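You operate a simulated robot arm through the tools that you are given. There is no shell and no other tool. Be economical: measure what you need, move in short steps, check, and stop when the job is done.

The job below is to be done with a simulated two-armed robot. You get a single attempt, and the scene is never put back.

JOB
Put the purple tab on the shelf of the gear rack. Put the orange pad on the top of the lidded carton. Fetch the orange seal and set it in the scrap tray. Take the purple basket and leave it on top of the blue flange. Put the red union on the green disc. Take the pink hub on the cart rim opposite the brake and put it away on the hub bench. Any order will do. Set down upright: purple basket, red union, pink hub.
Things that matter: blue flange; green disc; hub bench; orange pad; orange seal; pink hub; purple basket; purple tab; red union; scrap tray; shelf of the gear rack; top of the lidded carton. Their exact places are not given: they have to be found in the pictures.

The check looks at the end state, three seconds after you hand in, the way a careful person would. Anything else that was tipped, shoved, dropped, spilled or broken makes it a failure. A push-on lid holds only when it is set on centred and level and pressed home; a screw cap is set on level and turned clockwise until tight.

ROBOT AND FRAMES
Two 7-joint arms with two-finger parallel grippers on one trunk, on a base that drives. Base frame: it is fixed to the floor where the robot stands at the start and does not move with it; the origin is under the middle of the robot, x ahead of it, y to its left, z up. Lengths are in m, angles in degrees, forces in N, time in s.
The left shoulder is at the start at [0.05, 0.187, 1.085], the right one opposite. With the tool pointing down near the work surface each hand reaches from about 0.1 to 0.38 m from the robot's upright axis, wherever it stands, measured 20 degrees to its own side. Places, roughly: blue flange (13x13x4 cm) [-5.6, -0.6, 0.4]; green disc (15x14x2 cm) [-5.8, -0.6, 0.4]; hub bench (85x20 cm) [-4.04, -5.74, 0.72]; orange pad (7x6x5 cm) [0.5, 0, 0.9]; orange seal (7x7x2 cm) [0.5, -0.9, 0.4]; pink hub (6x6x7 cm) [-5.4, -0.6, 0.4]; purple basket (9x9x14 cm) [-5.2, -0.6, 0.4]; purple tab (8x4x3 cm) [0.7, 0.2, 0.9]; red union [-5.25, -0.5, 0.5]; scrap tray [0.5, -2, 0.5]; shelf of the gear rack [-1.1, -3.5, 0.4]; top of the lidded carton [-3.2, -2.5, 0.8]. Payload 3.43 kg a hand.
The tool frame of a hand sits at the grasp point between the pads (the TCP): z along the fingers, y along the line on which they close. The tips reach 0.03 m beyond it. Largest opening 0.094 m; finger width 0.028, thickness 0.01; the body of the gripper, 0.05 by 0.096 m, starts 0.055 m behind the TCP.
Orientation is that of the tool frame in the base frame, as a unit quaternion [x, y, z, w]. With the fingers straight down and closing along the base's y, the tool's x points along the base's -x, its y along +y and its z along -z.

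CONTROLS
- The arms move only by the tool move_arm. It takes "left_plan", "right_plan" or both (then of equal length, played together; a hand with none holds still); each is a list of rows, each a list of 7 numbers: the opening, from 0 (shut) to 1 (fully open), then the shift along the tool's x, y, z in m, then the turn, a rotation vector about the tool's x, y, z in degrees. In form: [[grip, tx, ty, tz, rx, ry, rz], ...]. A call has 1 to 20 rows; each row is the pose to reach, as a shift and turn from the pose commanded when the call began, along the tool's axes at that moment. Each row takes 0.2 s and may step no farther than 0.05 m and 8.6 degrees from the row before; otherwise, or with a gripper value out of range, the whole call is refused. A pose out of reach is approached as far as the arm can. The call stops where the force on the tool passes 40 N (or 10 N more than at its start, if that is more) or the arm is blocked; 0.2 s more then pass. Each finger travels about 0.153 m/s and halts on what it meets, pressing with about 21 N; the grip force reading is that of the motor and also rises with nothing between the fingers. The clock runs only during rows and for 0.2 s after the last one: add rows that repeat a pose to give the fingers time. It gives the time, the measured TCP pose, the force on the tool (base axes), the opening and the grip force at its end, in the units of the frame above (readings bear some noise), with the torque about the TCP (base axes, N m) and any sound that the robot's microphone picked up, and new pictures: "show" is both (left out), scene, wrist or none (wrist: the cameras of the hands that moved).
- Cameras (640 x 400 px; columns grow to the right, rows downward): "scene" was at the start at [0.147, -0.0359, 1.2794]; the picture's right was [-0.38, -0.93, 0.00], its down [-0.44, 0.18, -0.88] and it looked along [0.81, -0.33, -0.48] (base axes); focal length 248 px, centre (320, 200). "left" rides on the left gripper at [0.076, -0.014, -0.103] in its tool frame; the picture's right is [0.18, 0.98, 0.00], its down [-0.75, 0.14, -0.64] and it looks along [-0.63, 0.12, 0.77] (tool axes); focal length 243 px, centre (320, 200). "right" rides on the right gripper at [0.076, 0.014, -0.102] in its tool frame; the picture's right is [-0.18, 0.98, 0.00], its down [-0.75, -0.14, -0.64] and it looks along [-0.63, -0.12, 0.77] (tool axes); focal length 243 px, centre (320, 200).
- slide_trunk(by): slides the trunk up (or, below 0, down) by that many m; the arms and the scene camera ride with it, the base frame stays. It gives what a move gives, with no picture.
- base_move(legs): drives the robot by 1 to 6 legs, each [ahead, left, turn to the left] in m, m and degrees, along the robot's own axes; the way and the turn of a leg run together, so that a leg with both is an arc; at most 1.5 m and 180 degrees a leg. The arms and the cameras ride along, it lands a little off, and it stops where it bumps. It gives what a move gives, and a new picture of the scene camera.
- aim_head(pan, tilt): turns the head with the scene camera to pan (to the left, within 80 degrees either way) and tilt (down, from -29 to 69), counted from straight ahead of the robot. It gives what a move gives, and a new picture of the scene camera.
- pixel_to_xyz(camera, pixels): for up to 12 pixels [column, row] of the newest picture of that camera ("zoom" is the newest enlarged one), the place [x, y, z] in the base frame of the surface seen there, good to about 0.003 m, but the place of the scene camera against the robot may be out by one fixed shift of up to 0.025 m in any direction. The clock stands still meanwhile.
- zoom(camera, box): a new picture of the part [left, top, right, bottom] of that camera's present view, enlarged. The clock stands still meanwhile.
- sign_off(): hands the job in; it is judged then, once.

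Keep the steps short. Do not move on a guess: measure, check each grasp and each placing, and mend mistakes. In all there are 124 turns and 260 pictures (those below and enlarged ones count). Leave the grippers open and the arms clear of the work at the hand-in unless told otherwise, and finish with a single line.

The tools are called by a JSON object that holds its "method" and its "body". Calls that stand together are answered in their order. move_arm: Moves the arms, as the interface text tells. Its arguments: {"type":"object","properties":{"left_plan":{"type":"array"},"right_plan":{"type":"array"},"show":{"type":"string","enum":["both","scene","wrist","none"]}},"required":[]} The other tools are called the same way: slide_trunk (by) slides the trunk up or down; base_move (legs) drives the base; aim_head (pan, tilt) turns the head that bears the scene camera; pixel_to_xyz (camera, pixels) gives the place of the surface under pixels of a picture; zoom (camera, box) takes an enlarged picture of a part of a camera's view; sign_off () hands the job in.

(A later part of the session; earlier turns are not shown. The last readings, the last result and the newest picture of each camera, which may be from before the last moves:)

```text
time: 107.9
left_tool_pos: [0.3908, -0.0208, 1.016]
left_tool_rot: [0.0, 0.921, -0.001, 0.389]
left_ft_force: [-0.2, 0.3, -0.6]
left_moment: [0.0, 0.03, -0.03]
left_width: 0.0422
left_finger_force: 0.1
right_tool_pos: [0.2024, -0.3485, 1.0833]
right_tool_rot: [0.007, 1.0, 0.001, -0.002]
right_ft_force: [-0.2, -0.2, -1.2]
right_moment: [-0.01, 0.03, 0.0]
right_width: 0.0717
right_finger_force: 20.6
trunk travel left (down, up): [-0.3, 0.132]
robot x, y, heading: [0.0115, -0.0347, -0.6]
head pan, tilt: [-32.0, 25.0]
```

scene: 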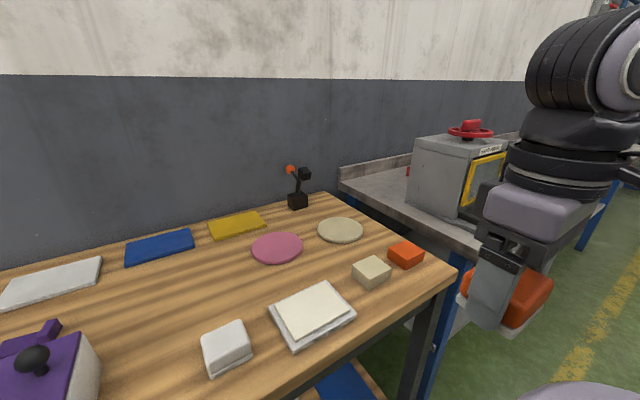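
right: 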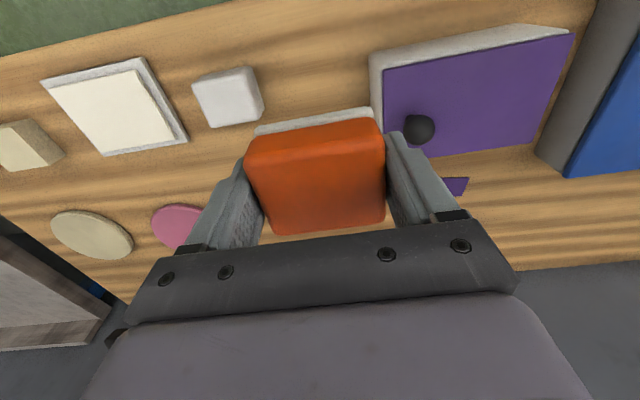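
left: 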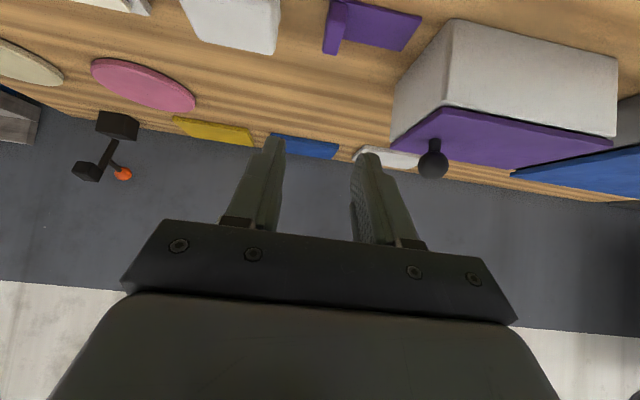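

The tab is standing at (340,25). I'll measure the upright for the tilted grasp.

{"method": "pixel_to_xyz", "body": {"camera": "left", "pixels": [[337, 8], [330, 45], [340, 25], [346, 10], [332, 30], [380, 25], [348, 40], [410, 30], [360, 60]]}}

```text
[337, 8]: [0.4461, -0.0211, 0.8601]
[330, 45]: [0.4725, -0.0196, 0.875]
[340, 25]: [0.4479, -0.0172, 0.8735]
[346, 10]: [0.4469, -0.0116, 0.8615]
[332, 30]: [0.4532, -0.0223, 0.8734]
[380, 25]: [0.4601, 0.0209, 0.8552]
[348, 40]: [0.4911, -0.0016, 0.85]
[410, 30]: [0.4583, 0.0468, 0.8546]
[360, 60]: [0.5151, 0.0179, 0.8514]
```

The upright's centre is (0.460, -0.0195). I'll approach from above, then close and lift.

{"method": "move_arm", "body": {"left_plan": [[0.45, 0.003, 0.001, 0.04, 0, 0, 0], [0.45, 0.007, 0.001, 0.079, 0, 0, 0], [0.45, 0.03, 0.001, 0.102, 0, 0, 0], [0.45, 0.0547, 0.001, 0.1255, 0, 0, 0], [0.45, 0.0547, 0.001, 0.1255, 0, 0, 0], [0, 0.0547, 0.001, 0.1255, 0, 0, 0], [0, 0.0547, 0.001, 0.1255, 0, 0, 0], [0, 0.03, 0.001, 0.102, 0, 0, 0], [0, 0.0, 0.001, 0.07, 0, 0, 0], [0, -0.03, 0.001, 0.04, 0, 0, 0], [0, -0.05, 0.001, 0.015, 0, 0, 0]], "show": "wrist"}}

```text
time: 110.3
left_tool_pos: [0.4332, -0.0168, 1.0381]
left_tool_rot: [0.001, 0.922, -0.001, 0.388]
left_ft_force: [-0.2, -0.1, -0.1]
left_moment: [-0.01, 0.01, -0.03]
left_width: 0.0151
left_finger_force: 20.9
right_tool_pos: [0.2012, -0.3475, 1.083]
right_tool_rot: [0.006, 1.0, 0.001, -0.001]
right_ft_force: [0.0, 0.4, -0.6]
right_moment: [0.0, -0.03, 0.01]
right_width: 0.072
right_finger_force: 21.3
trunk travel left (down, up): [-0.3, 0.132]
robot x, y, heading: [0.0094, -0.0362, -0.7]
head pan, tilt: [-32.0, 25.0]
```

left: 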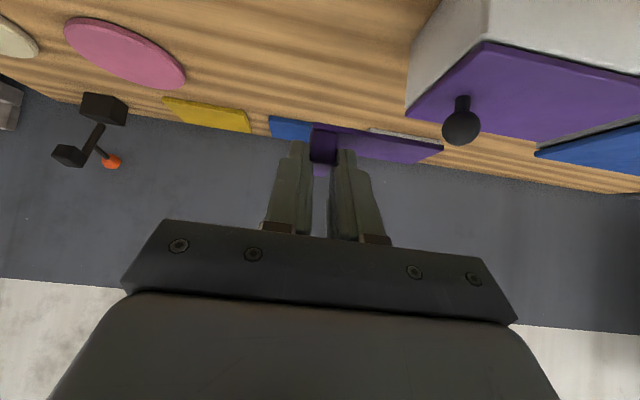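

Held firmly. I'll back away, turn right, and drive down the aisle toward the rack's far side.

{"method": "base_move", "body": {"legs": [[-0.24, 0, 0], [0, 0, -89.3], [1.5, 0, 0], [1.4, 0, 0]]}}

{"method": "aim_head", "body": {"pan": -15, "tilt": 30}}

```text
time: 129.4
left_tool_pos: [-0.2922, -3.3393, 1.0382]
left_tool_rot: [0.653, 0.651, -0.275, 0.274]
left_ft_force: [0.0, 0.4, -0.6]
left_moment: [0.01, -0.01, 0.01]
left_width: 0.0154
left_finger_force: 21.1
right_tool_pos: [-0.6209, -3.1066, 1.0827]
right_tool_rot: [0.712, 0.702, 0.0, -0.002]
right_ft_force: [-0.7, 0.2, -0.8]
right_moment: [-0.02, 0.03, -0.02]
right_width: 0.0721
right_finger_force: 21.4
trunk travel left (down, up): [-0.3, 0.132]
robot x, y, heading: [-0.3057, -2.9138, -90.9]
head pan, tilt: [-32.0, 25.0]
```

scene: 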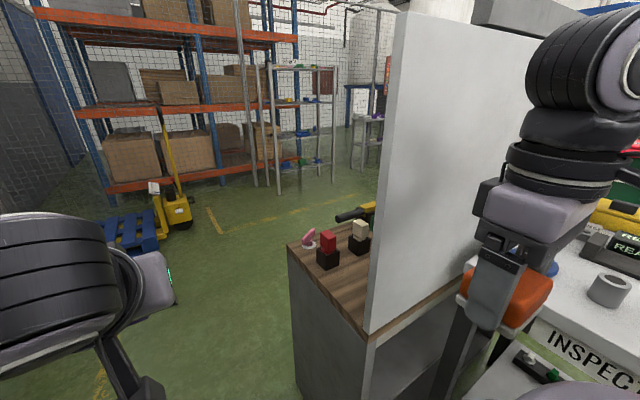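

```text
time: 130.2
left_tool_pos: [-0.292, -3.3403, 1.0379]
left_tool_rot: [0.654, 0.65, -0.275, 0.273]
left_ft_force: [0.6, -0.2, -0.6]
left_moment: [0.03, 0.03, 0.02]
left_width: 0.0148
left_finger_force: 20.8
right_tool_pos: [-0.622, -3.1077, 1.0827]
right_tool_rot: [0.712, 0.702, 0.0, -0.001]
right_ft_force: [0.2, 1.3, -0.9]
right_moment: [0.02, 0.03, -0.03]
right_width: 0.0717
right_finger_force: 20.8
trunk travel left (down, up): [-0.3, 0.132]
robot x, y, heading: [-0.3086, -2.9177, -91.0]
head pan, tilt: [-15.0, 30.0]
```

scene: 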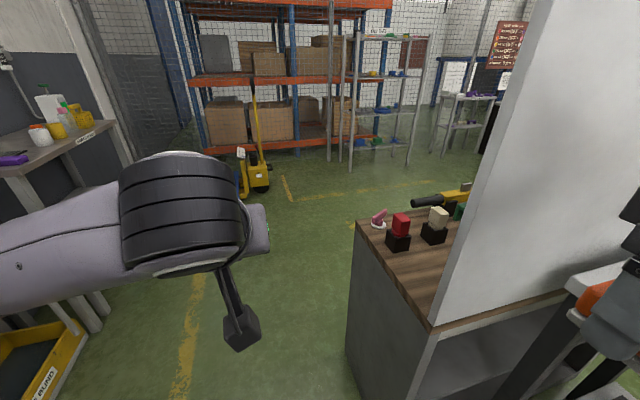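

The right hand is close to the whiteboard. I'll strafe left 0.3 m before going further, then measure the rack's back and the floor around it.

{"method": "base_move", "body": {"legs": [[0, 0.3, 1], [0.9, 0, 0]]}}

{"method": "aim_head", "body": {"pan": -60, "tilt": 30}}

```text
time: 136.6
left_tool_pos: [0.0354, -4.2449, 1.038]
left_tool_rot: [0.641, 0.662, -0.269, 0.278]
left_ft_force: [-0.4, -0.4, -0.9]
left_moment: [0.03, 0.03, 0.0]
left_width: 0.0155
left_finger_force: 21.2
right_tool_pos: [-0.3034, -4.0252, 1.0822]
right_tool_rot: [0.701, 0.714, 0.001, -0.001]
right_ft_force: [0.3, 0.4, -0.9]
right_moment: [0.03, 0.0, 0.01]
right_width: 0.0719
right_finger_force: 20.7
trunk travel left (down, up): [-0.3, 0.132]
robot x, y, heading: [0.0049, -3.819, -88.9]
head pan, tilt: [-15.0, 30.0]
```

scene: 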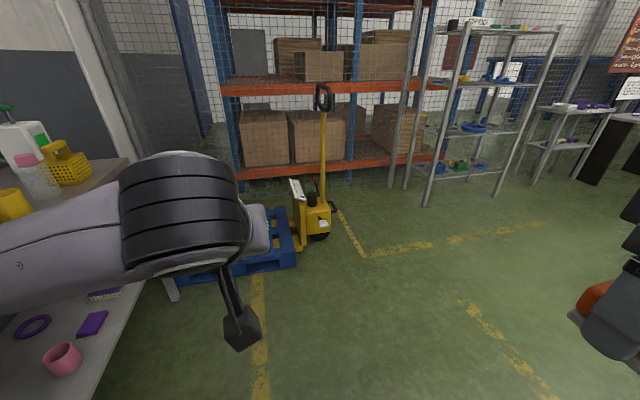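

```text
time: 137.7
left_tool_pos: [0.035, -4.2437, 1.0379]
left_tool_rot: [0.641, 0.662, -0.269, 0.279]
left_ft_force: [0.2, 0.3, -0.2]
left_moment: [0.01, 0.0, 0.0]
left_width: 0.0148
left_finger_force: 20.7
right_tool_pos: [-0.3034, -4.0243, 1.0831]
right_tool_rot: [0.7, 0.714, 0.001, 0.0]
right_ft_force: [0.1, -0.5, -2.0]
right_moment: [-0.01, -0.02, 0.01]
right_width: 0.0719
right_finger_force: 20.7
trunk travel left (down, up): [-0.3, 0.132]
robot x, y, heading: [0.0042, -3.8225, -88.7]
head pan, tilt: [-60.0, 30.0]
```

scene: 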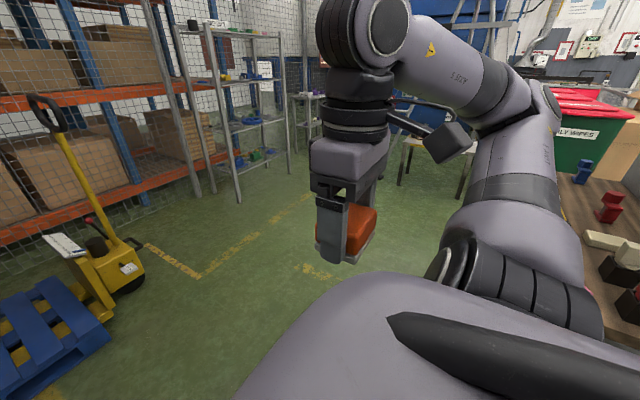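

I'll measure the pallet and pallet truck, and what stands beyond, before swinging round.

{"method": "pixel_to_xyz", "body": {"camera": "scene", "pixels": [[100, 350], [105, 310], [135, 265], [240, 200], [290, 175], [400, 180], [200, 275], [300, 290], [455, 200], [420, 140]]}}

{"method": "base_move", "body": {"legs": [[0, 0, -88]]}}

{"method": "aim_head", "body": {"pan": -25, "tilt": 30}}

```text
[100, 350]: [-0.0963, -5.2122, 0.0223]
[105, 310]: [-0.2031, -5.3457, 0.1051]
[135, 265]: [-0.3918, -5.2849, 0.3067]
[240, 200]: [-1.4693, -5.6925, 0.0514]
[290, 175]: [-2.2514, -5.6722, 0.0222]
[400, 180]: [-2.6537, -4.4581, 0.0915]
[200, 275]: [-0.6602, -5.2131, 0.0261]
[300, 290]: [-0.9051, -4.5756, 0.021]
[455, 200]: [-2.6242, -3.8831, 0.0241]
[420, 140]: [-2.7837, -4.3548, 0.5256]
```

```text
time: 141.8
left_tool_pos: [-0.4198, -3.8664, 1.0381]
left_tool_rot: [0.921, 0.03, -0.387, 0.013]
left_ft_force: [-0.3, 0.7, 0.1]
left_moment: [0.02, -0.02, 0.03]
left_width: 0.0151
left_finger_force: 21.1
right_tool_pos: [-0.2121, -3.5221, 1.0829]
right_tool_rot: [1.0, 0.028, 0.001, 0.0]
right_ft_force: [-0.5, -0.2, -0.8]
right_moment: [-0.01, 0.01, 0.0]
right_width: 0.0717
right_finger_force: 21.1
trunk travel left (down, up): [-0.3, 0.132]
robot x, y, heading: [-0.0001, -3.8194, -176.8]
head pan, tilt: [-60.0, 30.0]
```

scene: 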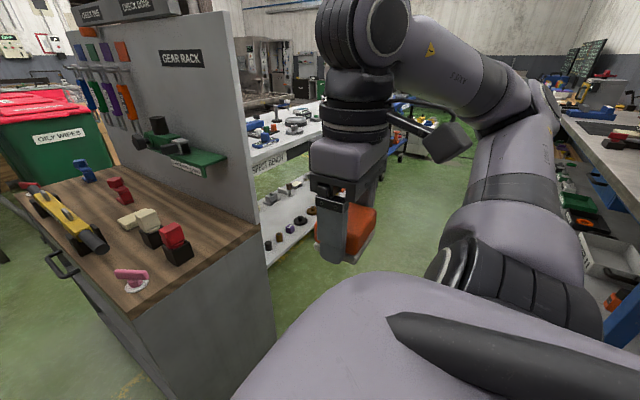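

```text
time: 142.8
left_tool_pos: [-0.4193, -3.8675, 1.0374]
left_tool_rot: [0.921, 0.03, -0.388, 0.013]
left_ft_force: [0.4, 0.5, -0.4]
left_moment: [0.01, -0.02, 0.01]
left_width: 0.015
left_finger_force: 21.0
right_tool_pos: [-0.2121, -3.5215, 1.084]
right_tool_rot: [1.0, 0.027, 0.001, -0.001]
right_ft_force: [-0.4, -0.2, 0.3]
right_moment: [-0.01, -0.03, 0.02]
right_width: 0.0721
right_finger_force: 21.0
trunk travel left (down, up): [-0.3, 0.132]
robot x, y, heading: [-0.0006, -3.8202, -176.9]
head pan, tilt: [-25.0, 30.0]
```

scene: 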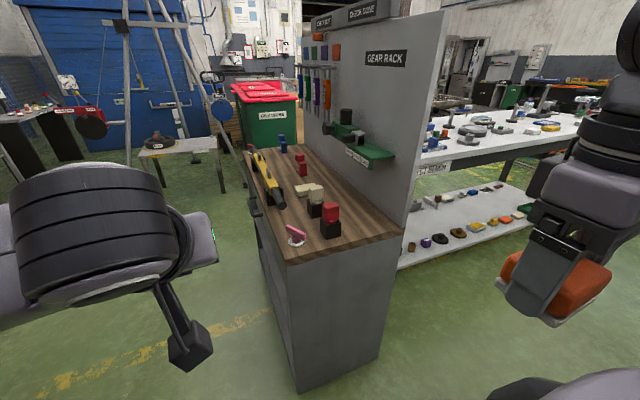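

The board behind reads "GEAR RACK" and also has a small green ledge at (360,150) with a label. I'll zoom in to decide which surface is "the shelf".

{"method": "zoom", "body": {"camera": "scene", "box": [240, 0, 460, 270]}}

{"method": "pixel_to_xyz", "body": {"camera": "scene", "pixels": [[365, 153], [380, 148], [335, 240], [300, 175], [290, 260], [250, 165], [385, 60], [257, 205], [330, 140], [300, 380]]}}

```text
1.48 times, centred on (350, 135) of scene
```

zoom: 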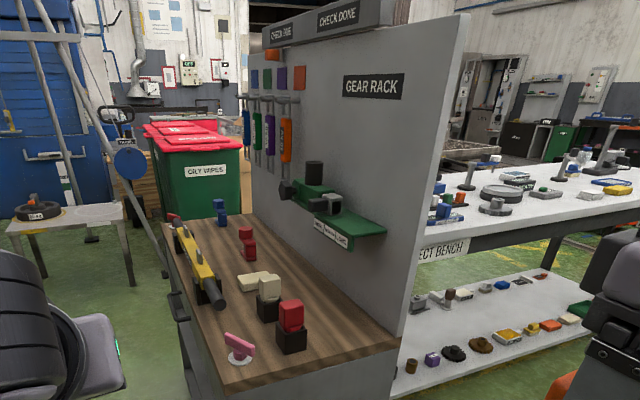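

```text
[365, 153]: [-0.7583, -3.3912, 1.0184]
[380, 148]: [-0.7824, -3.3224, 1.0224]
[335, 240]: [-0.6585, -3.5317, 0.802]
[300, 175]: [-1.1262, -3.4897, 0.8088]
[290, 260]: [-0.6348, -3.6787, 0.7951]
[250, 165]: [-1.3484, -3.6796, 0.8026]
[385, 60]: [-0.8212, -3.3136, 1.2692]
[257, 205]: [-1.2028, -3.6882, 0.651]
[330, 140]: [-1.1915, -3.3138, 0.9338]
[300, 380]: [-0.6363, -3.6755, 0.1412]
```

The ledge is at z≈1.0, while the cabinet shelf's centre (about -1.08, -3.49, 0.40) matches the given place. I'll drive round to its open side, facing +y.

{"method": "base_move", "body": {"legs": [[0, 0.55, -3], [1.0, 0, 0], [0, 0, -90]]}}

{"method": "aim_head", "body": {"pan": 0, "tilt": 40}}

```text
time: 154.8
left_tool_pos: [-1.0363, -3.9467, 1.0384]
left_tool_rot: [0.654, -0.65, -0.275, -0.274]
left_ft_force: [0.5, -0.2, -0.9]
left_moment: [-0.01, -0.01, 0.01]
left_width: 0.0152
left_finger_force: 21.0
right_tool_pos: [-0.7026, -4.1753, 1.0824]
right_tool_rot: [-0.706, 0.708, 0.0, -0.001]
right_ft_force: [-0.2, 0.6, -0.8]
right_moment: [0.0, -0.03, -0.01]
right_width: 0.0721
right_finger_force: 21.1
trunk travel left (down, up): [-0.3, 0.132]
robot x, y, heading: [-1.0137, -4.3699, 89.9]
head pan, tilt: [-25.0, 30.0]
```

scene: 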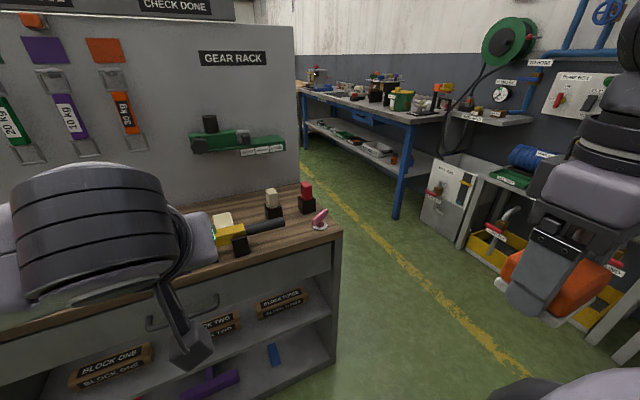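

```text
time: 155.7
left_tool_pos: [-1.0347, -3.9465, 1.0376]
left_tool_rot: [0.654, -0.65, -0.275, -0.274]
left_ft_force: [-0.6, 0.1, -0.4]
left_moment: [-0.03, 0.01, 0.05]
left_width: 0.015
left_finger_force: 21.1
right_tool_pos: [-0.7027, -4.1753, 1.0831]
right_tool_rot: [-0.706, 0.708, -0.001, 0.0]
right_ft_force: [-0.2, -0.2, -0.9]
right_moment: [-0.01, -0.02, -0.03]
right_width: 0.0721
right_finger_force: 20.9
trunk travel left (down, up): [-0.3, 0.132]
robot x, y, heading: [-1.0122, -4.3742, 90.2]
head pan, tilt: [0.0, 40.0]
```

scene: 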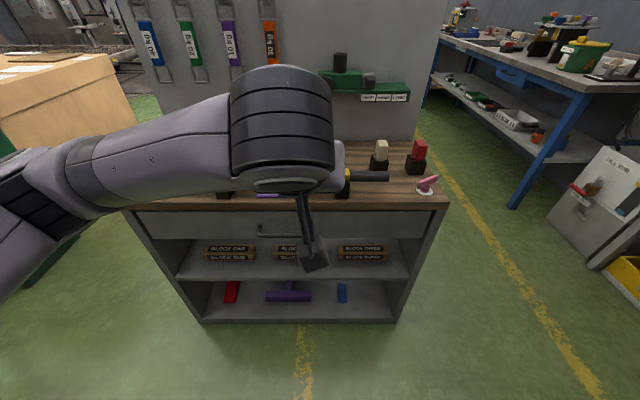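

Now I can see the open side of the shelf, with blocks one to three set back on it. I'll measure the shelf's free front strip.

{"method": "zoom", "body": {"camera": "scene", "box": [150, 190, 450, 340]}}

{"method": "pixel_to_xyz", "body": {"camera": "scene", "pixels": [[270, 278], [270, 265], [260, 258], [229, 262], [288, 261], [355, 262], [380, 276], [190, 275], [270, 234], [405, 270], [340, 277], [250, 276]]}}

```text
2.13 times, centred on (300, 265) of scene
```

zoom: 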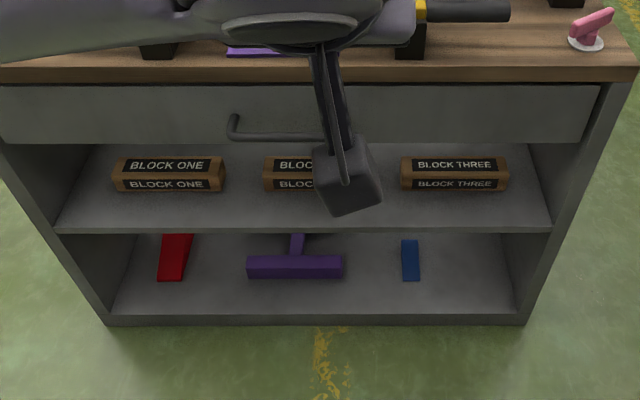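

```text
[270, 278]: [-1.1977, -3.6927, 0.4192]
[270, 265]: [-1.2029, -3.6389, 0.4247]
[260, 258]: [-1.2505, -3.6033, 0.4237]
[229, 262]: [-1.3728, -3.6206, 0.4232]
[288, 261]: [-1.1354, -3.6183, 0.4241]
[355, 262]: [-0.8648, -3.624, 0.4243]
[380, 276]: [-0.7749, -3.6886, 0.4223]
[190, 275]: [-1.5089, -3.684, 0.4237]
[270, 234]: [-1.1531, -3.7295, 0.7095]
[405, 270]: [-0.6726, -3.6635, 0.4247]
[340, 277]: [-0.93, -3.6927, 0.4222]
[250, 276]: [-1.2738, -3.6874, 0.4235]
```

The free strip is 7 cm deep (front edge y=-3.69, blocks at -3.62), at true z≈0.40. I'll lower the trunk and shift the base so the left hand is comfortably placed for x≈-0.97.

{"method": "slide_trunk", "body": {"by": -0.3}}

{"method": "base_move", "body": {"legs": [[0.1, -0.22, 0]]}}

{"method": "move_arm", "body": {"left_plan": [[0, 0, 0.04, 0, 0, 0, 0], [0, 0, 0.08, 0, 0, 0, 0], [0, 0, 0.12, 0, 0, 0, 0], [0, 0, 0.16, 0, 0, 0, 0], [0, 0.03, 0.16, 0.03, 0, 0, 0], [0, 0.06, 0.16, 0.06, 0, 0, 0], [0, 0.09, 0.16, 0.09, 0, 0, 0], [0, 0.11, 0.16, 0.11, 0, 0, 0]], "show": "both"}}

```text
time: 158.7
left_tool_pos: [-1.0367, -3.9476, 0.7384]
left_tool_rot: [0.654, -0.649, -0.275, -0.273]
left_ft_force: [-0.2, 0.5, -0.1]
left_moment: [-0.06, -0.05, -0.01]
left_width: 0.0151
left_finger_force: 20.5
right_tool_pos: [-0.7031, -4.1759, 0.7841]
right_tool_rot: [-0.706, 0.708, 0.0, 0.0]
right_ft_force: [0.2, 0.6, -0.6]
right_moment: [0.01, -0.01, 0.02]
right_width: 0.0719
right_finger_force: 21.5
trunk travel left (down, up): [0.0, 0.432]
robot x, y, heading: [-1.0102, -4.3714, 89.7]
head pan, tilt: [0.0, 40.0]
```

```text
time: 160.4
left_tool_pos: [-0.8211, -3.8459, 0.7389]
left_tool_rot: [0.655, -0.648, -0.276, -0.272]
left_ft_force: [0.9, -0.2, -0.1]
left_moment: [0.03, 0.03, 0.03]
left_width: 0.015
left_finger_force: 21.2
right_tool_pos: [-0.4878, -4.0723, 0.7834]
right_tool_rot: [-0.707, 0.707, -0.001, -0.001]
right_ft_force: [-0.3, -0.6, -0.2]
right_moment: [-0.04, 0.01, -0.01]
right_width: 0.072
right_finger_force: 21.0
trunk travel left (down, up): [0.0, 0.432]
robot x, y, heading: [-0.7983, -4.2683, 90.2]
head pan, tilt: [0.0, 40.0]
```

scene: 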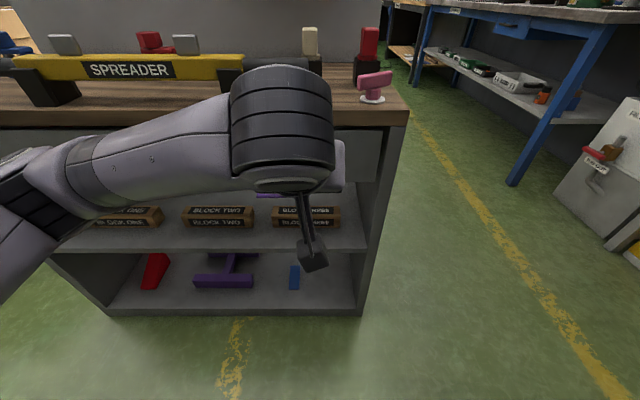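

```text
time: 162.2
left_tool_pos: [-0.9826, -3.8457, 0.5832]
left_tool_rot: [0.655, -0.648, -0.277, -0.272]
left_ft_force: [0.1, 0.3, -0.4]
left_moment: [-0.03, 0.01, -0.01]
left_width: 0.0149
left_finger_force: 20.9
right_tool_pos: [-0.4877, -4.0737, 0.7832]
right_tool_rot: [0.707, -0.707, 0.001, 0.001]
right_ft_force: [-0.3, 0.8, -1.1]
right_moment: [0.02, -0.02, -0.01]
right_width: 0.072
right_finger_force: 20.8
trunk travel left (down, up): [0.0, 0.432]
robot x, y, heading: [-0.795, -4.2707, 90.1]
head pan, tilt: [0.0, 40.0]
```

scene: 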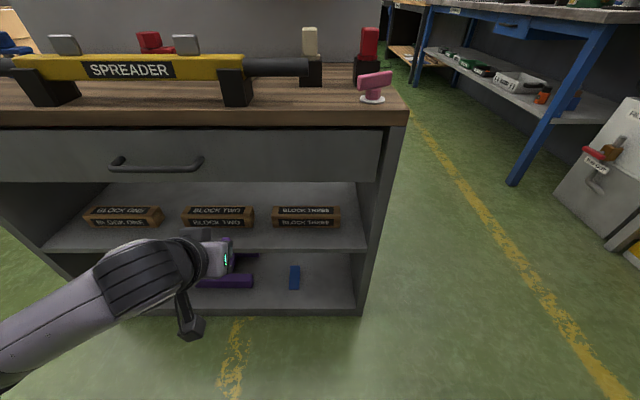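
left: 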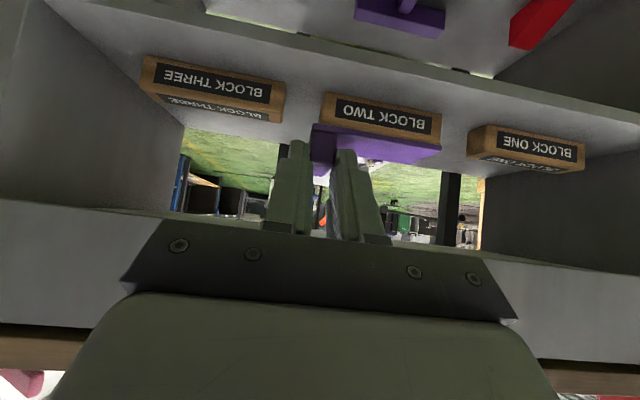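

Good view. I'll measure the shelf surface, front edge and block faces with the left camera.

{"method": "pixel_to_xyz", "body": {"camera": "left", "pixels": [[300, 36], [300, 60], [303, 90], [210, 75], [270, 100], [335, 110], [380, 70], [400, 100], [323, 97], [284, 105], [340, 140], [430, 155]]}}

```text
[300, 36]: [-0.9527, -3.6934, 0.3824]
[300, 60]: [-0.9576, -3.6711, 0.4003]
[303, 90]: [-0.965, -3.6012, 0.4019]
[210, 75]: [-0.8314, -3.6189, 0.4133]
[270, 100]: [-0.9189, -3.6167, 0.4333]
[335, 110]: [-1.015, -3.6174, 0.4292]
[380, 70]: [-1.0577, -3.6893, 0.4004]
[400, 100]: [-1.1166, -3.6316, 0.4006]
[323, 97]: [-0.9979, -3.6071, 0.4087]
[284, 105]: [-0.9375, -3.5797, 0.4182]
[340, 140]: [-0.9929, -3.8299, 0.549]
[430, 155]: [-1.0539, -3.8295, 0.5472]
```

The shelf is at z=0.401 and the block faces are at y=-3.617. I'll move in and lower to about 2 mm above the shelf.

{"method": "move_arm", "body": {"left_plan": [[0, -0.005, 0, 0.045, 0, 0, 0], [0, -0.01, 0, 0.09, 0, 0, 0], [0, -0.016, 0, 0.135, 0, 0, 0], [0, -0.025, 0, 0.175, 0, 0, 0], [0, -0.032, 0, 0.21, 0, 0, 0], [0, -0.028, 0, 0.221, 0, 0, 0], [0, -0.028, 0, 0.221, 0, 0, 0]], "show": "both"}}

```text
time: 163.8
left_tool_pos: [-0.981, -3.6683, 0.4488]
left_tool_rot: [0.655, -0.648, -0.276, -0.273]
left_ft_force: [0.2, -0.1, 0.2]
left_moment: [-0.04, -0.01, -0.02]
left_width: 0.0151
left_finger_force: 20.9
right_tool_pos: [-0.4882, -4.0723, 0.7824]
right_tool_rot: [-0.706, 0.708, -0.001, 0.0]
right_ft_force: [0.3, -0.8, -0.5]
right_moment: [0.01, 0.02, 0.04]
right_width: 0.072
right_finger_force: 21.1
trunk travel left (down, up): [0.0, 0.432]
robot x, y, heading: [-0.8003, -4.2678, 89.9]
head pan, tilt: [0.0, 40.0]
```

scene: 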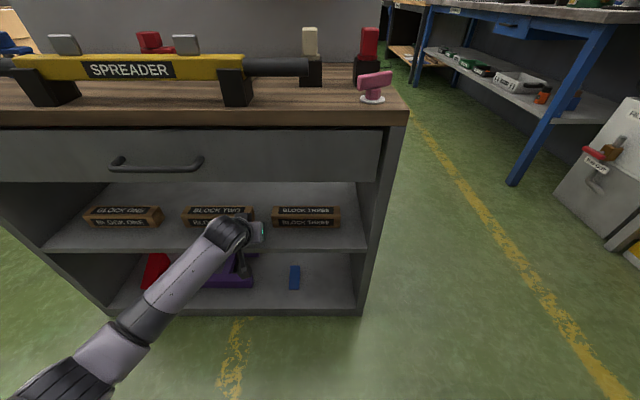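
left: 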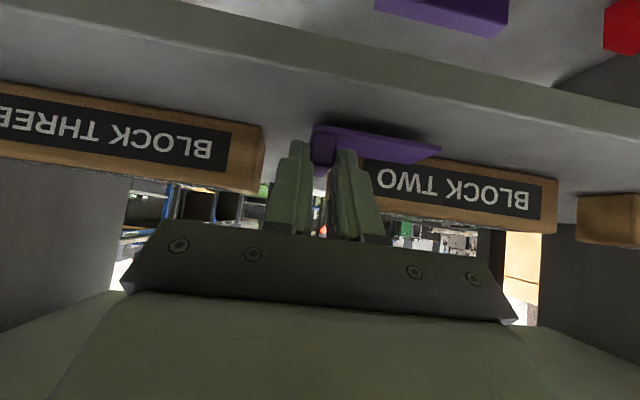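

About 7 mm above the shelf. I'll lower 6 mm, open, and withdraw along the fingers.

{"method": "move_arm", "body": {"left_plan": [[0, 0.002, 0, 0.002, 0, 0, 0], [0, 0.0045, 0, 0.0042, 0, 0, 0], [0, 0.0045, 0, 0.0042, 0, 0, 0], [0.4, 0.0045, 0, 0.0042, 0, 0, 0], [0.4, 0.0045, 0, 0.0042, 0, 0, 0], [0.4, 0.0, 0, -0.02, 0, 0, 0], [0.4, 0.0, 0, -0.06, 0, 0, 0], [0.4, 0.005, 0, -0.1, 0, 0, 0], [0.4, 0.01, 0, -0.145, 0, 0, 0], [0.4, 0.015, 0, -0.19, 0, 0, 0]], "show": "wrist"}}

```text
time: 166.1
left_tool_pos: [-0.9796, -3.8172, 0.5665]
left_tool_rot: [0.656, -0.647, -0.278, -0.272]
left_ft_force: [-0.4, -0.2, 0.3]
left_moment: [0.02, 0.02, 0.0]
left_width: 0.0377
left_finger_force: 0.1
right_tool_pos: [-0.4888, -4.0727, 0.783]
right_tool_rot: [-0.706, 0.708, 0.0, 0.0]
right_ft_force: [-0.1, 0.9, -1.1]
right_moment: [0.03, 0.01, 0.02]
right_width: 0.072
right_finger_force: 21.1
trunk travel left (down, up): [0.0, 0.432]
robot x, y, heading: [-0.7997, -4.2643, 90.0]
head pan, tilt: [0.0, 40.0]
```

left: 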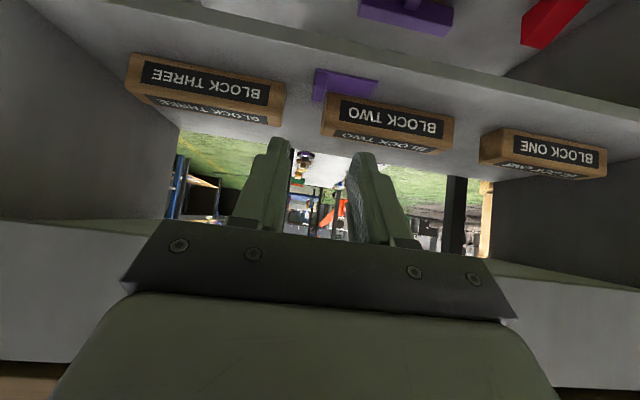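

The tab rests on the shelf in front of block two. I'll back off, raise the trunk, turn left to face -x, and survey toward the carton.

{"method": "base_move", "body": {"legs": [[-0.3, 0, 0], [0, 0, 60]]}}

{"method": "slide_trunk", "body": {"by": 0.3}}

{"method": "aim_head", "body": {"pan": 0, "tilt": 18}}

```text
time: 170.7
left_tool_pos: [-1.2811, -4.4993, 0.5665]
left_tool_rot: [0.892, -0.234, -0.374, -0.098]
left_ft_force: [0.3, 0.6, 0.4]
left_moment: [-0.03, -0.02, -0.02]
left_width: 0.0378
left_finger_force: 0.1
right_tool_pos: [-0.8134, -4.2007, 0.7832]
right_tool_rot: [0.966, -0.259, 0.0, 0.0]
right_ft_force: [-0.5, 1.3, -0.7]
right_moment: [-0.05, 0.02, 0.03]
right_width: 0.0719
right_finger_force: 20.6
trunk travel left (down, up): [0.0, 0.432]
robot x, y, heading: [-0.797, -4.5663, 150.0]
head pan, tilt: [0.0, 40.0]
```

scene: 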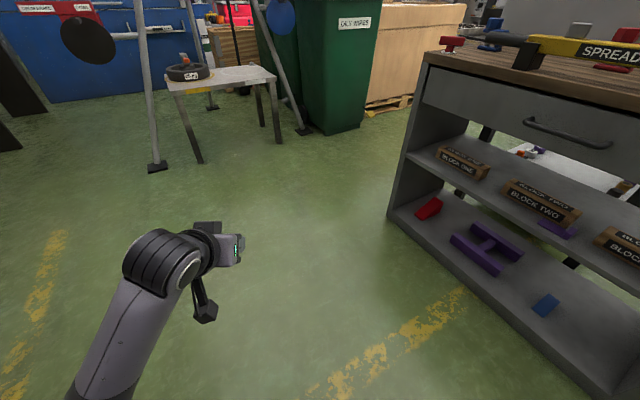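

```text
time: 173.7
left_tool_pos: [-1.2803, -4.498, 0.8663]
left_tool_rot: [0.892, -0.233, -0.375, -0.098]
left_ft_force: [-0.2, -0.6, -0.2]
left_moment: [0.03, 0.02, 0.03]
left_width: 0.0376
left_finger_force: 0.0
right_tool_pos: [-0.8136, -4.2009, 1.0837]
right_tool_rot: [0.966, -0.258, 0.002, 0.0]
right_ft_force: [-0.2, 0.3, -1.4]
right_moment: [-0.02, 0.02, 0.03]
right_width: 0.072
right_finger_force: 20.4
trunk travel left (down, up): [-0.3, 0.132]
robot x, y, heading: [-0.7959, -4.5701, 150.3]
head pan, tilt: [0.0, 40.0]
```

```text
time: 174.6
left_tool_pos: [-1.2811, -4.4982, 0.8659]
left_tool_rot: [0.892, -0.233, -0.375, -0.098]
left_ft_force: [-0.7, -0.2, -0.1]
left_moment: [-0.01, 0.01, 0.02]
left_width: 0.0377
left_finger_force: 0.1
right_tool_pos: [-0.8119, -4.2007, 1.0836]
right_tool_rot: [0.966, -0.259, 0.0, 0.001]
right_ft_force: [-0.4, 0.2, -0.7]
right_moment: [0.03, 0.0, 0.0]
right_width: 0.0722
right_finger_force: 21.2
trunk travel left (down, up): [-0.3, 0.132]
robot x, y, heading: [-0.7992, -4.5676, 150.4]
head pan, tilt: [0.0, 18.0]
```

scene: 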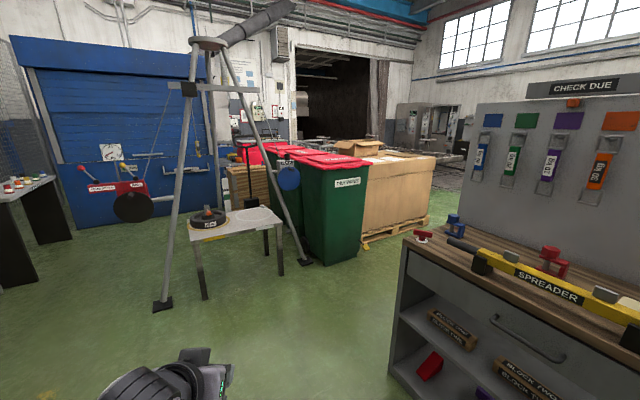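

There is a large carton beyond the bins at (400,180). I'll measure it along with the surrounding obstacles.

{"method": "zoom", "body": {"camera": "scene", "box": [230, 100, 480, 280]}}

{"method": "pixel_to_xyz", "body": {"camera": "scene", "pixels": [[400, 158], [430, 160], [375, 175], [362, 238], [425, 218], [330, 260], [360, 165], [305, 262], [162, 303], [280, 272], [360, 148], [300, 150]]}}

```text
2.22 times, centred on (355, 190) of scene
```

zoom: 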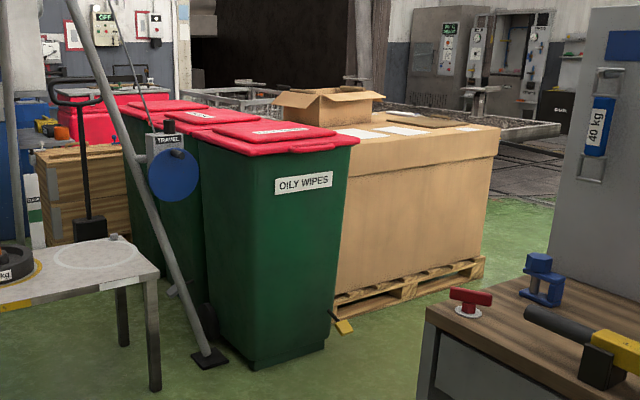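

```text
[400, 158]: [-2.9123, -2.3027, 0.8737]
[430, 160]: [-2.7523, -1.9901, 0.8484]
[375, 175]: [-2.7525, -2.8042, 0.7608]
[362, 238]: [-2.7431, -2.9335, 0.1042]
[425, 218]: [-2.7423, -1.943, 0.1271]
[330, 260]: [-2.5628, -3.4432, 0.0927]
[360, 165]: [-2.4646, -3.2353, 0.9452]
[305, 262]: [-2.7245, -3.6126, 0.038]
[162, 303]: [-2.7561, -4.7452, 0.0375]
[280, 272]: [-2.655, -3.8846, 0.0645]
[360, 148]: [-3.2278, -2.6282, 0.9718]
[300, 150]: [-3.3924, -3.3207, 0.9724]
```

The carton's top is at true z≈0.85, spanning x -2.75 westward and y -1.95 to -3.0. I'll tuck in the left hand, then drive to about (-2.0, -4.5) and look north along the gap.

{"method": "move_arm", "body": {"left_plan": [[0.5, -0.01, 0, -0.035, 0, 0, 0], [0.5, -0.02, 0, -0.07, 0, 8, 0], [0.5, -0.03, 0, -0.105, 0, 16, 0], [0.5, -0.035, 0, -0.14, 0, 24, 0], [0.5, -0.04, 0, -0.175, 0, 32, 0], [0.5, -0.045, 0, -0.21, 0, 40, 0], [0.5, -0.045, 0, -0.2115, 0, 45, 0]], "show": "none"}}

{"method": "base_move", "body": {"legs": [[0, 0, 30], [1.2, 0, 0], [0, 0, -90]]}}

{"method": "aim_head", "body": {"pan": 0, "tilt": 28}}

```text
time: 175.4
left_tool_pos: [-1.2959, -4.5675, 0.8829]
left_tool_rot: [0.931, -0.234, -0.275, 0.052]
left_ft_force: [0.0, 0.0, 0.3]
left_moment: [0.0, 0.04, 0.0]
left_width: 0.0471
left_finger_force: 0.2
left hand out of reach, approached as far as the arm can: row 3, 4
right_tool_pos: [-0.8125, -4.2013, 1.0836]
right_tool_rot: [0.966, -0.258, 0.001, 0.0]
right_ft_force: [0.3, 0.4, 0.0]
right_moment: [0.01, -0.02, 0.05]
right_width: 0.0718
right_finger_force: 21.4
trunk travel left (down, up): [-0.3, 0.132]
robot x, y, heading: [-0.7964, -4.5658, 150.2]
head pan, tilt: [0.0, 18.0]
stopped in row 4 (left hand): the arm was blocked; the commanded pose is now the measured one
```

```text
time: 187.0
left_tool_pos: [-2.2801, -4.1166, 0.8828]
left_tool_rot: [0.683, -0.675, -0.263, -0.095]
left_ft_force: [-0.2, -0.2, 0.0]
left_moment: [0.02, -0.01, 0.02]
left_width: 0.047
left_finger_force: 0.1
right_tool_pos: [-1.727, -4.3635, 1.0825]
right_tool_rot: [-0.7, 0.714, -0.002, 0.0]
right_ft_force: [-0.2, 1.0, -1.0]
right_moment: [0.0, 0.03, 0.05]
right_width: 0.0716
right_finger_force: 21.1
trunk travel left (down, up): [-0.3, 0.132]
robot x, y, heading: [-2.0435, -4.5536, 89.1]
head pan, tilt: [0.0, 18.0]
```

scene: 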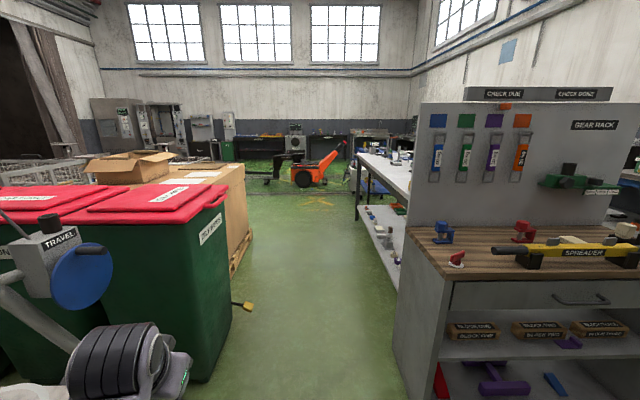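

```text
time: 187.7
left_tool_pos: [-2.2826, -4.1171, 0.8832]
left_tool_rot: [0.682, -0.675, -0.263, -0.096]
left_ft_force: [0.3, 0.1, 0.1]
left_moment: [0.02, 0.02, -0.01]
left_width: 0.0467
left_finger_force: 0.1
right_tool_pos: [-1.7274, -4.362, 1.0832]
right_tool_rot: [-0.7, 0.714, -0.001, 0.0]
right_ft_force: [0.3, 0.6, -0.5]
right_moment: [0.03, -0.01, 0.0]
right_width: 0.0721
right_finger_force: 21.5
trunk travel left (down, up): [-0.3, 0.132]
robot x, y, heading: [-2.0375, -4.5576, 89.0]
head pan, tilt: [0.0, 28.0]
```

scene: 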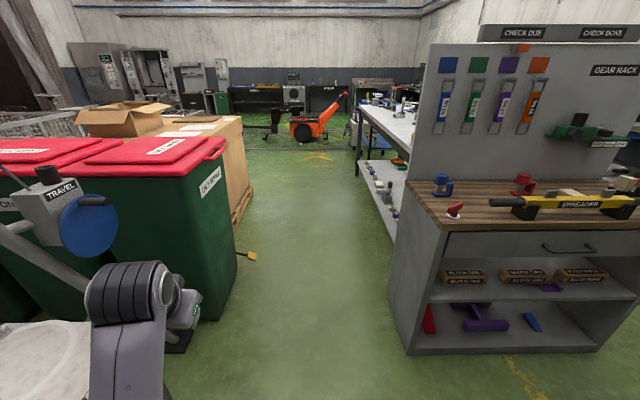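

The corridor north is about 0.9 m wide. The left hand stopped in an awkward pose, so I'll put it back to a clean one (down, ahead 0.5, left 0.19, z≈1.08).

{"method": "move_arm", "body": {"left_plan": [[0.5, -0.04, -0.003, 0.022, 0, 0, 0], [0.5, -0.07, -0.004, -0.01, 0, 0, 0], [0.5, -0.09, -0.005, -0.045, 3.5, 7.5, 0], [0.5, -0.11, -0.006, -0.08, 7, 15, 0], [0.5, -0.13, -0.007, -0.115, 10.5, 22.5, 0], [0.5, -0.152, -0.008, -0.15, 13.9, 29.9, 0.6]], "show": "none"}}

{"method": "aim_head", "body": {"pan": 70, "tilt": 30}}

{"method": "aim_head", "body": {"pan": -70, "tilt": 30}}

```text
time: 189.1
left_tool_pos: [-2.2908, -3.9793, 1.0744]
left_tool_rot: [-0.706, 0.709, 0.003, 0.0]
left_ft_force: [-0.1, 0.9, -0.9]
left_moment: [0.05, 0.01, 0.01]
left_width: 0.0471
left_finger_force: 0.0
left hand out of reach, approached as far as the arm can: row 3, 4, 5, 6
right_tool_pos: [-1.7285, -4.3642, 1.0848]
right_tool_rot: [-0.7, 0.714, -0.001, 0.001]
right_ft_force: [-0.3, -0.7, -0.3]
right_moment: [0.0, -0.02, -0.02]
right_width: 0.0721
right_finger_force: 20.7
trunk travel left (down, up): [-0.3, 0.132]
robot x, y, heading: [-2.0388, -4.5533, 88.9]
head pan, tilt: [0.0, 28.0]
```

```text
time: 190.6
left_tool_pos: [-2.2929, -3.98, 1.0761]
left_tool_rot: [0.708, -0.706, -0.003, -0.001]
left_ft_force: [0.2, -0.3, -0.9]
left_moment: [0.0, -0.01, 0.01]
left_width: 0.047
left_finger_force: 0.1
right_tool_pos: [-1.7266, -4.3621, 1.0826]
right_tool_rot: [-0.701, 0.713, -0.002, 0.0]
right_ft_force: [0.2, 0.2, -0.3]
right_moment: [0.03, -0.06, -0.02]
right_width: 0.0718
right_finger_force: 20.8
trunk travel left (down, up): [-0.3, 0.132]
robot x, y, heading: [-2.0399, -4.5567, 88.9]
head pan, tilt: [70.0, 30.0]
```

scene: 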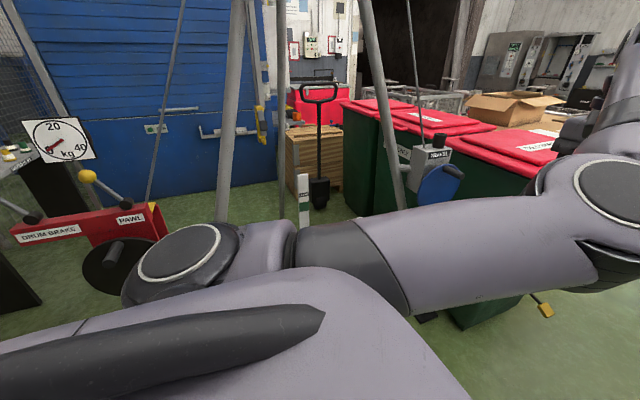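

```text
time: 192.8
left_tool_pos: [-2.292, -3.9781, 1.074]
left_tool_rot: [0.708, -0.706, -0.003, -0.001]
left_ft_force: [1.2, -0.7, 0.5]
left_moment: [-0.03, -0.06, -0.02]
left_width: 0.0471
left_finger_force: 0.1
right_tool_pos: [-1.7269, -4.3625, 1.0826]
right_tool_rot: [-0.7, 0.714, -0.001, -0.001]
right_ft_force: [-0.6, -0.3, -1.4]
right_moment: [-0.03, 0.01, 0.0]
right_width: 0.0719
right_finger_force: 21.2
trunk travel left (down, up): [-0.3, 0.132]
robot x, y, heading: [-2.0415, -4.5543, 88.7]
head pan, tilt: [-70.0, 30.0]
```

scene: 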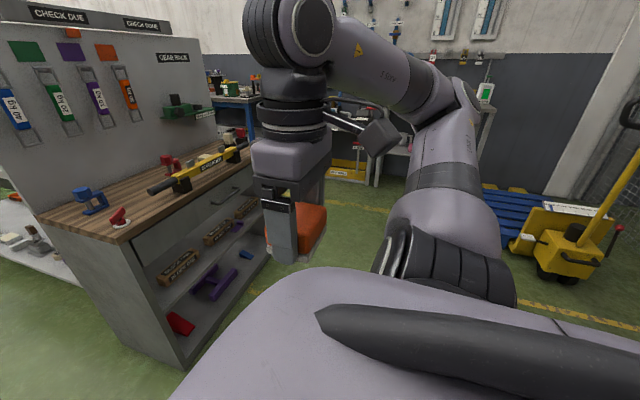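

I'll check how far the elbows stick out sideways, and the gap's edges.

{"method": "pixel_to_xyz", "body": {"camera": "scene", "pixels": [[470, 100], [450, 60], [470, 180], [290, 30], [130, 240], [50, 215], [85, 240], [15, 205]]}}

{"method": "aim_head", "body": {"pan": 40, "tilt": 25}}

{"method": "pixel_to_xyz", "body": {"camera": "scene", "pixels": [[320, 200], [360, 230], [400, 180], [430, 220], [300, 300], [500, 200]]}}

```text
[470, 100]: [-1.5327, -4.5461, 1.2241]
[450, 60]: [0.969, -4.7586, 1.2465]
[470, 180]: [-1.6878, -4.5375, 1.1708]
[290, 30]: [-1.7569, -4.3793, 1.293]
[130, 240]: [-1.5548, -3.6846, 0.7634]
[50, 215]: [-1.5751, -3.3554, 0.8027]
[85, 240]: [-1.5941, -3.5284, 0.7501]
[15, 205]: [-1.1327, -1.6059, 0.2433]
```

```text
time: 194.7
left_tool_pos: [-2.293, -3.9792, 1.0748]
left_tool_rot: [0.708, -0.707, -0.003, -0.001]
left_ft_force: [0.8, 0.8, 0.5]
left_moment: [0.03, 0.0, 0.0]
left_width: 0.0471
left_finger_force: 0.0
right_tool_pos: [-1.728, -4.3626, 1.0821]
right_tool_rot: [-0.701, 0.713, -0.001, -0.001]
right_ft_force: [0.8, -0.3, -0.7]
right_moment: [-0.03, -0.04, 0.02]
right_width: 0.0716
right_finger_force: 21.1
trunk travel left (down, up): [-0.3, 0.132]
robot x, y, heading: [-2.0409, -4.5556, 89.0]
head pan, tilt: [40.0, 25.0]
```

scene: 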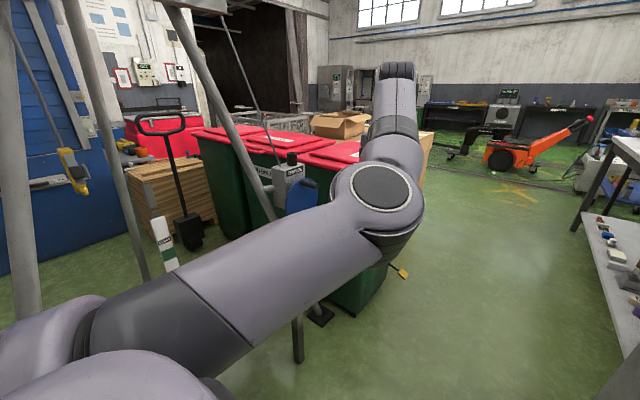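

```text
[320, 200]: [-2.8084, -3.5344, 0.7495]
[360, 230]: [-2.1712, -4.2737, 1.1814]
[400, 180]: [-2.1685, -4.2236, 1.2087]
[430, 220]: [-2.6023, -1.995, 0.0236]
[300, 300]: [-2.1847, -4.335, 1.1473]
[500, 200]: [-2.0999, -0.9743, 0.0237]
```

The right elbow (x≈-1.5) would clip the board, so I'll stretch the right hand forward to narrow it, as the left one is.

{"method": "move_arm", "body": {"right_plan": [[0.5, -0.045, 0.013, 0, 0, 0, 0], [0.5, -0.09, 0.026, 0, 0, 0, 0], [0.5, -0.135, 0.039, 0, 0, 0, 0], [0.5, -0.18, 0.052, 0, 0, 0, 0], [0.5, -0.225, 0.065, 0, 0, 0, 0], [0.5, -0.27, 0.078, 0, 0, 0, 0], [0.5, -0.31, 0.09, 0, 0, 0, 0]], "show": "none"}}

{"method": "aim_head", "body": {"pan": -45, "tilt": 20}}

{"method": "pixel_to_xyz", "body": {"camera": "scene", "pixels": [[320, 200], [360, 200], [280, 150], [400, 200], [420, 250], [250, 120], [450, 220], [380, 150]]}}

```text
time: 196.3
left_tool_pos: [-2.2918, -3.9784, 1.0761]
left_tool_rot: [0.708, -0.707, -0.004, 0.0]
left_ft_force: [-0.9, -0.1, 0.6]
left_moment: [0.02, -0.01, 0.0]
left_width: 0.0472
left_finger_force: 0.1
right_tool_pos: [-1.8087, -4.0618, 1.0856]
right_tool_rot: [-0.699, 0.715, -0.002, 0.0]
right_ft_force: [0.0, -1.1, -1.1]
right_moment: [0.0, 0.05, 0.03]
right_width: 0.072
right_finger_force: 21.1
right hand out of reach, approached as far as the arm can: row 7
trunk travel left (down, up): [-0.3, 0.132]
robot x, y, heading: [-2.0385, -4.5535, 89.0]
head pan, tilt: [40.0, 25.0]
```

```text
time: 197.8
left_tool_pos: [-2.2925, -3.9794, 1.0757]
left_tool_rot: [0.708, -0.706, -0.002, -0.001]
left_ft_force: [0.8, -1.0, 1.0]
left_moment: [-0.05, -0.01, 0.01]
left_width: 0.0468
left_finger_force: 0.1
right_tool_pos: [-1.8082, -4.0614, 1.0838]
right_tool_rot: [-0.7, 0.714, 0.0, 0.0]
right_ft_force: [-0.2, -0.3, -0.4]
right_moment: [0.01, 0.0, 0.0]
right_width: 0.0719
right_finger_force: 21.1
trunk travel left (down, up): [-0.3, 0.132]
robot x, y, heading: [-2.0419, -4.5583, 88.8]
head pan, tilt: [-45.0, 20.0]
```

scene: 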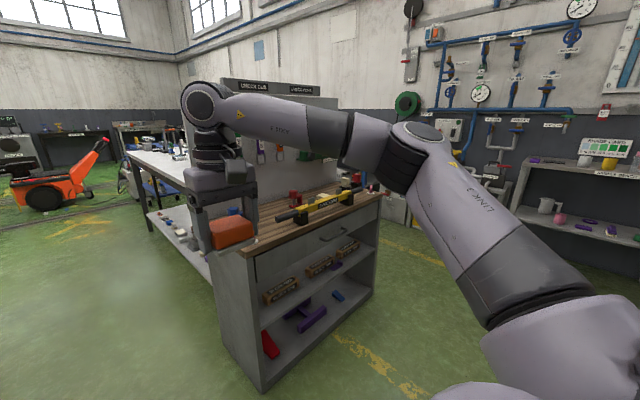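

```text
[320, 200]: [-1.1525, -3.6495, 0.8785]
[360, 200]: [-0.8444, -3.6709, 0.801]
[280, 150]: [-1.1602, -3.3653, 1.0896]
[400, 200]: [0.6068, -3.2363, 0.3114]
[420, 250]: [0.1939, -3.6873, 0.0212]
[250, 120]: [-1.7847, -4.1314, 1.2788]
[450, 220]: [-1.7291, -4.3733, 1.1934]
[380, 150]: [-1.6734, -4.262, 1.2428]
```

The right elbow's outer side is about x -1.6, so a small shift left gives clearance on both sides. I'll go north in two legs.

{"method": "base_move", "body": {"legs": [[0, 0.06, 1.3], [0.7, 0, 0]]}}

{"method": "base_move", "body": {"legs": [[1.4, 0, 0]]}}

{"method": "aim_head", "body": {"pan": 60, "tilt": 32}}

```text
time: 202.2
left_tool_pos: [-2.3726, -3.2947, 1.0747]
left_tool_rot: [0.717, -0.697, -0.003, -0.001]
left_ft_force: [-0.5, -0.5, -0.3]
left_moment: [0.02, -0.01, -0.01]
left_width: 0.0469
left_finger_force: 0.1
right_tool_pos: [-1.8855, -3.3643, 1.0846]
right_tool_rot: [0.709, -0.705, 0.001, 0.0]
right_ft_force: [0.2, 0.1, -0.5]
right_moment: [-0.02, 0.0, -0.01]
right_width: 0.0719
right_finger_force: 20.5
trunk travel left (down, up): [-0.3, 0.132]
robot x, y, heading: [-2.1063, -3.8665, 90.5]
head pan, tilt: [-45.0, 20.0]
```

scene: 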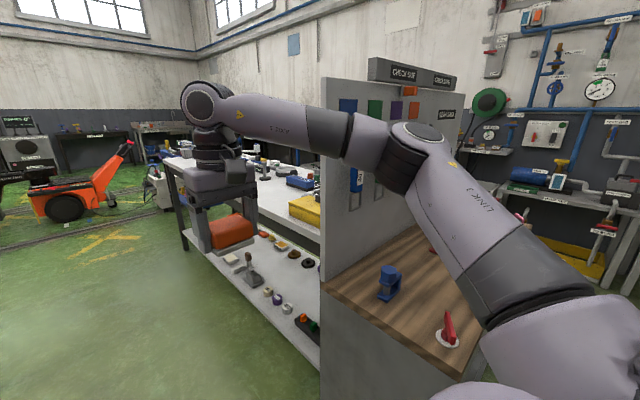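

```text
time: 206.0
left_tool_pos: [-2.388, -2.6473, 1.0758]
left_tool_rot: [0.722, -0.692, -0.004, 0.0]
left_ft_force: [-0.5, -1.2, -0.2]
left_moment: [0.06, 0.0, 0.0]
left_width: 0.047
left_finger_force: 0.0
right_tool_pos: [-1.9006, -2.7076, 1.0859]
right_tool_rot: [0.716, -0.699, 0.0, 0.0]
right_ft_force: [0.3, 0.1, -1.6]
right_moment: [0.04, 0.03, 0.01]
right_width: 0.0721
right_finger_force: 21.1
trunk travel left (down, up): [-0.3, 0.132]
robot x, y, heading: [-2.1091, -3.2097, 91.5]
head pan, tilt: [-45.0, 20.0]
stopped in leg 1: the robot was blocked; the commanded pose is now the measured one
```

scene: 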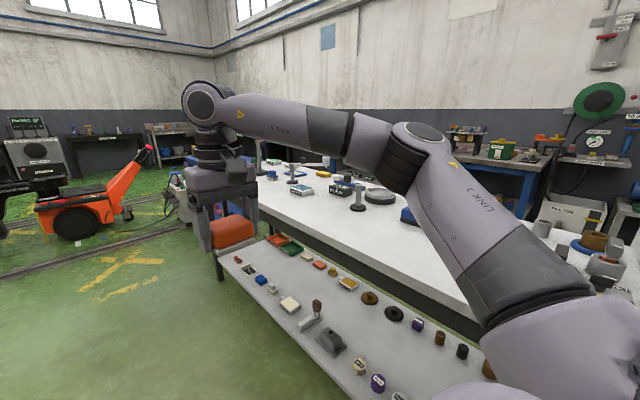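

```text
time: 207.8
left_tool_pos: [-2.3847, -2.6433, 1.0751]
left_tool_rot: [0.721, -0.693, -0.003, -0.001]
left_ft_force: [-0.3, -0.5, 0.0]
left_moment: [0.02, -0.01, 0.0]
left_width: 0.0472
left_finger_force: 0.1
right_tool_pos: [-1.8985, -2.7048, 1.0853]
right_tool_rot: [0.713, -0.701, -0.001, 0.0]
right_ft_force: [-0.2, 0.1, -0.6]
right_moment: [0.0, 0.02, 0.01]
right_width: 0.072
right_finger_force: 21.2
trunk travel left (down, up): [-0.3, 0.132]
robot x, y, heading: [-2.1068, -3.2084, 91.3]
head pan, tilt: [60.0, 32.0]
```

scene: 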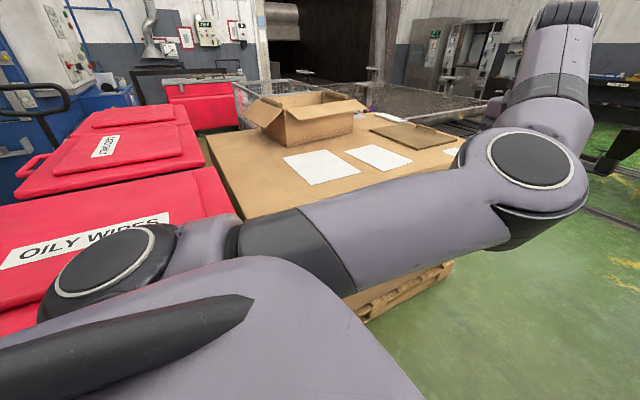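

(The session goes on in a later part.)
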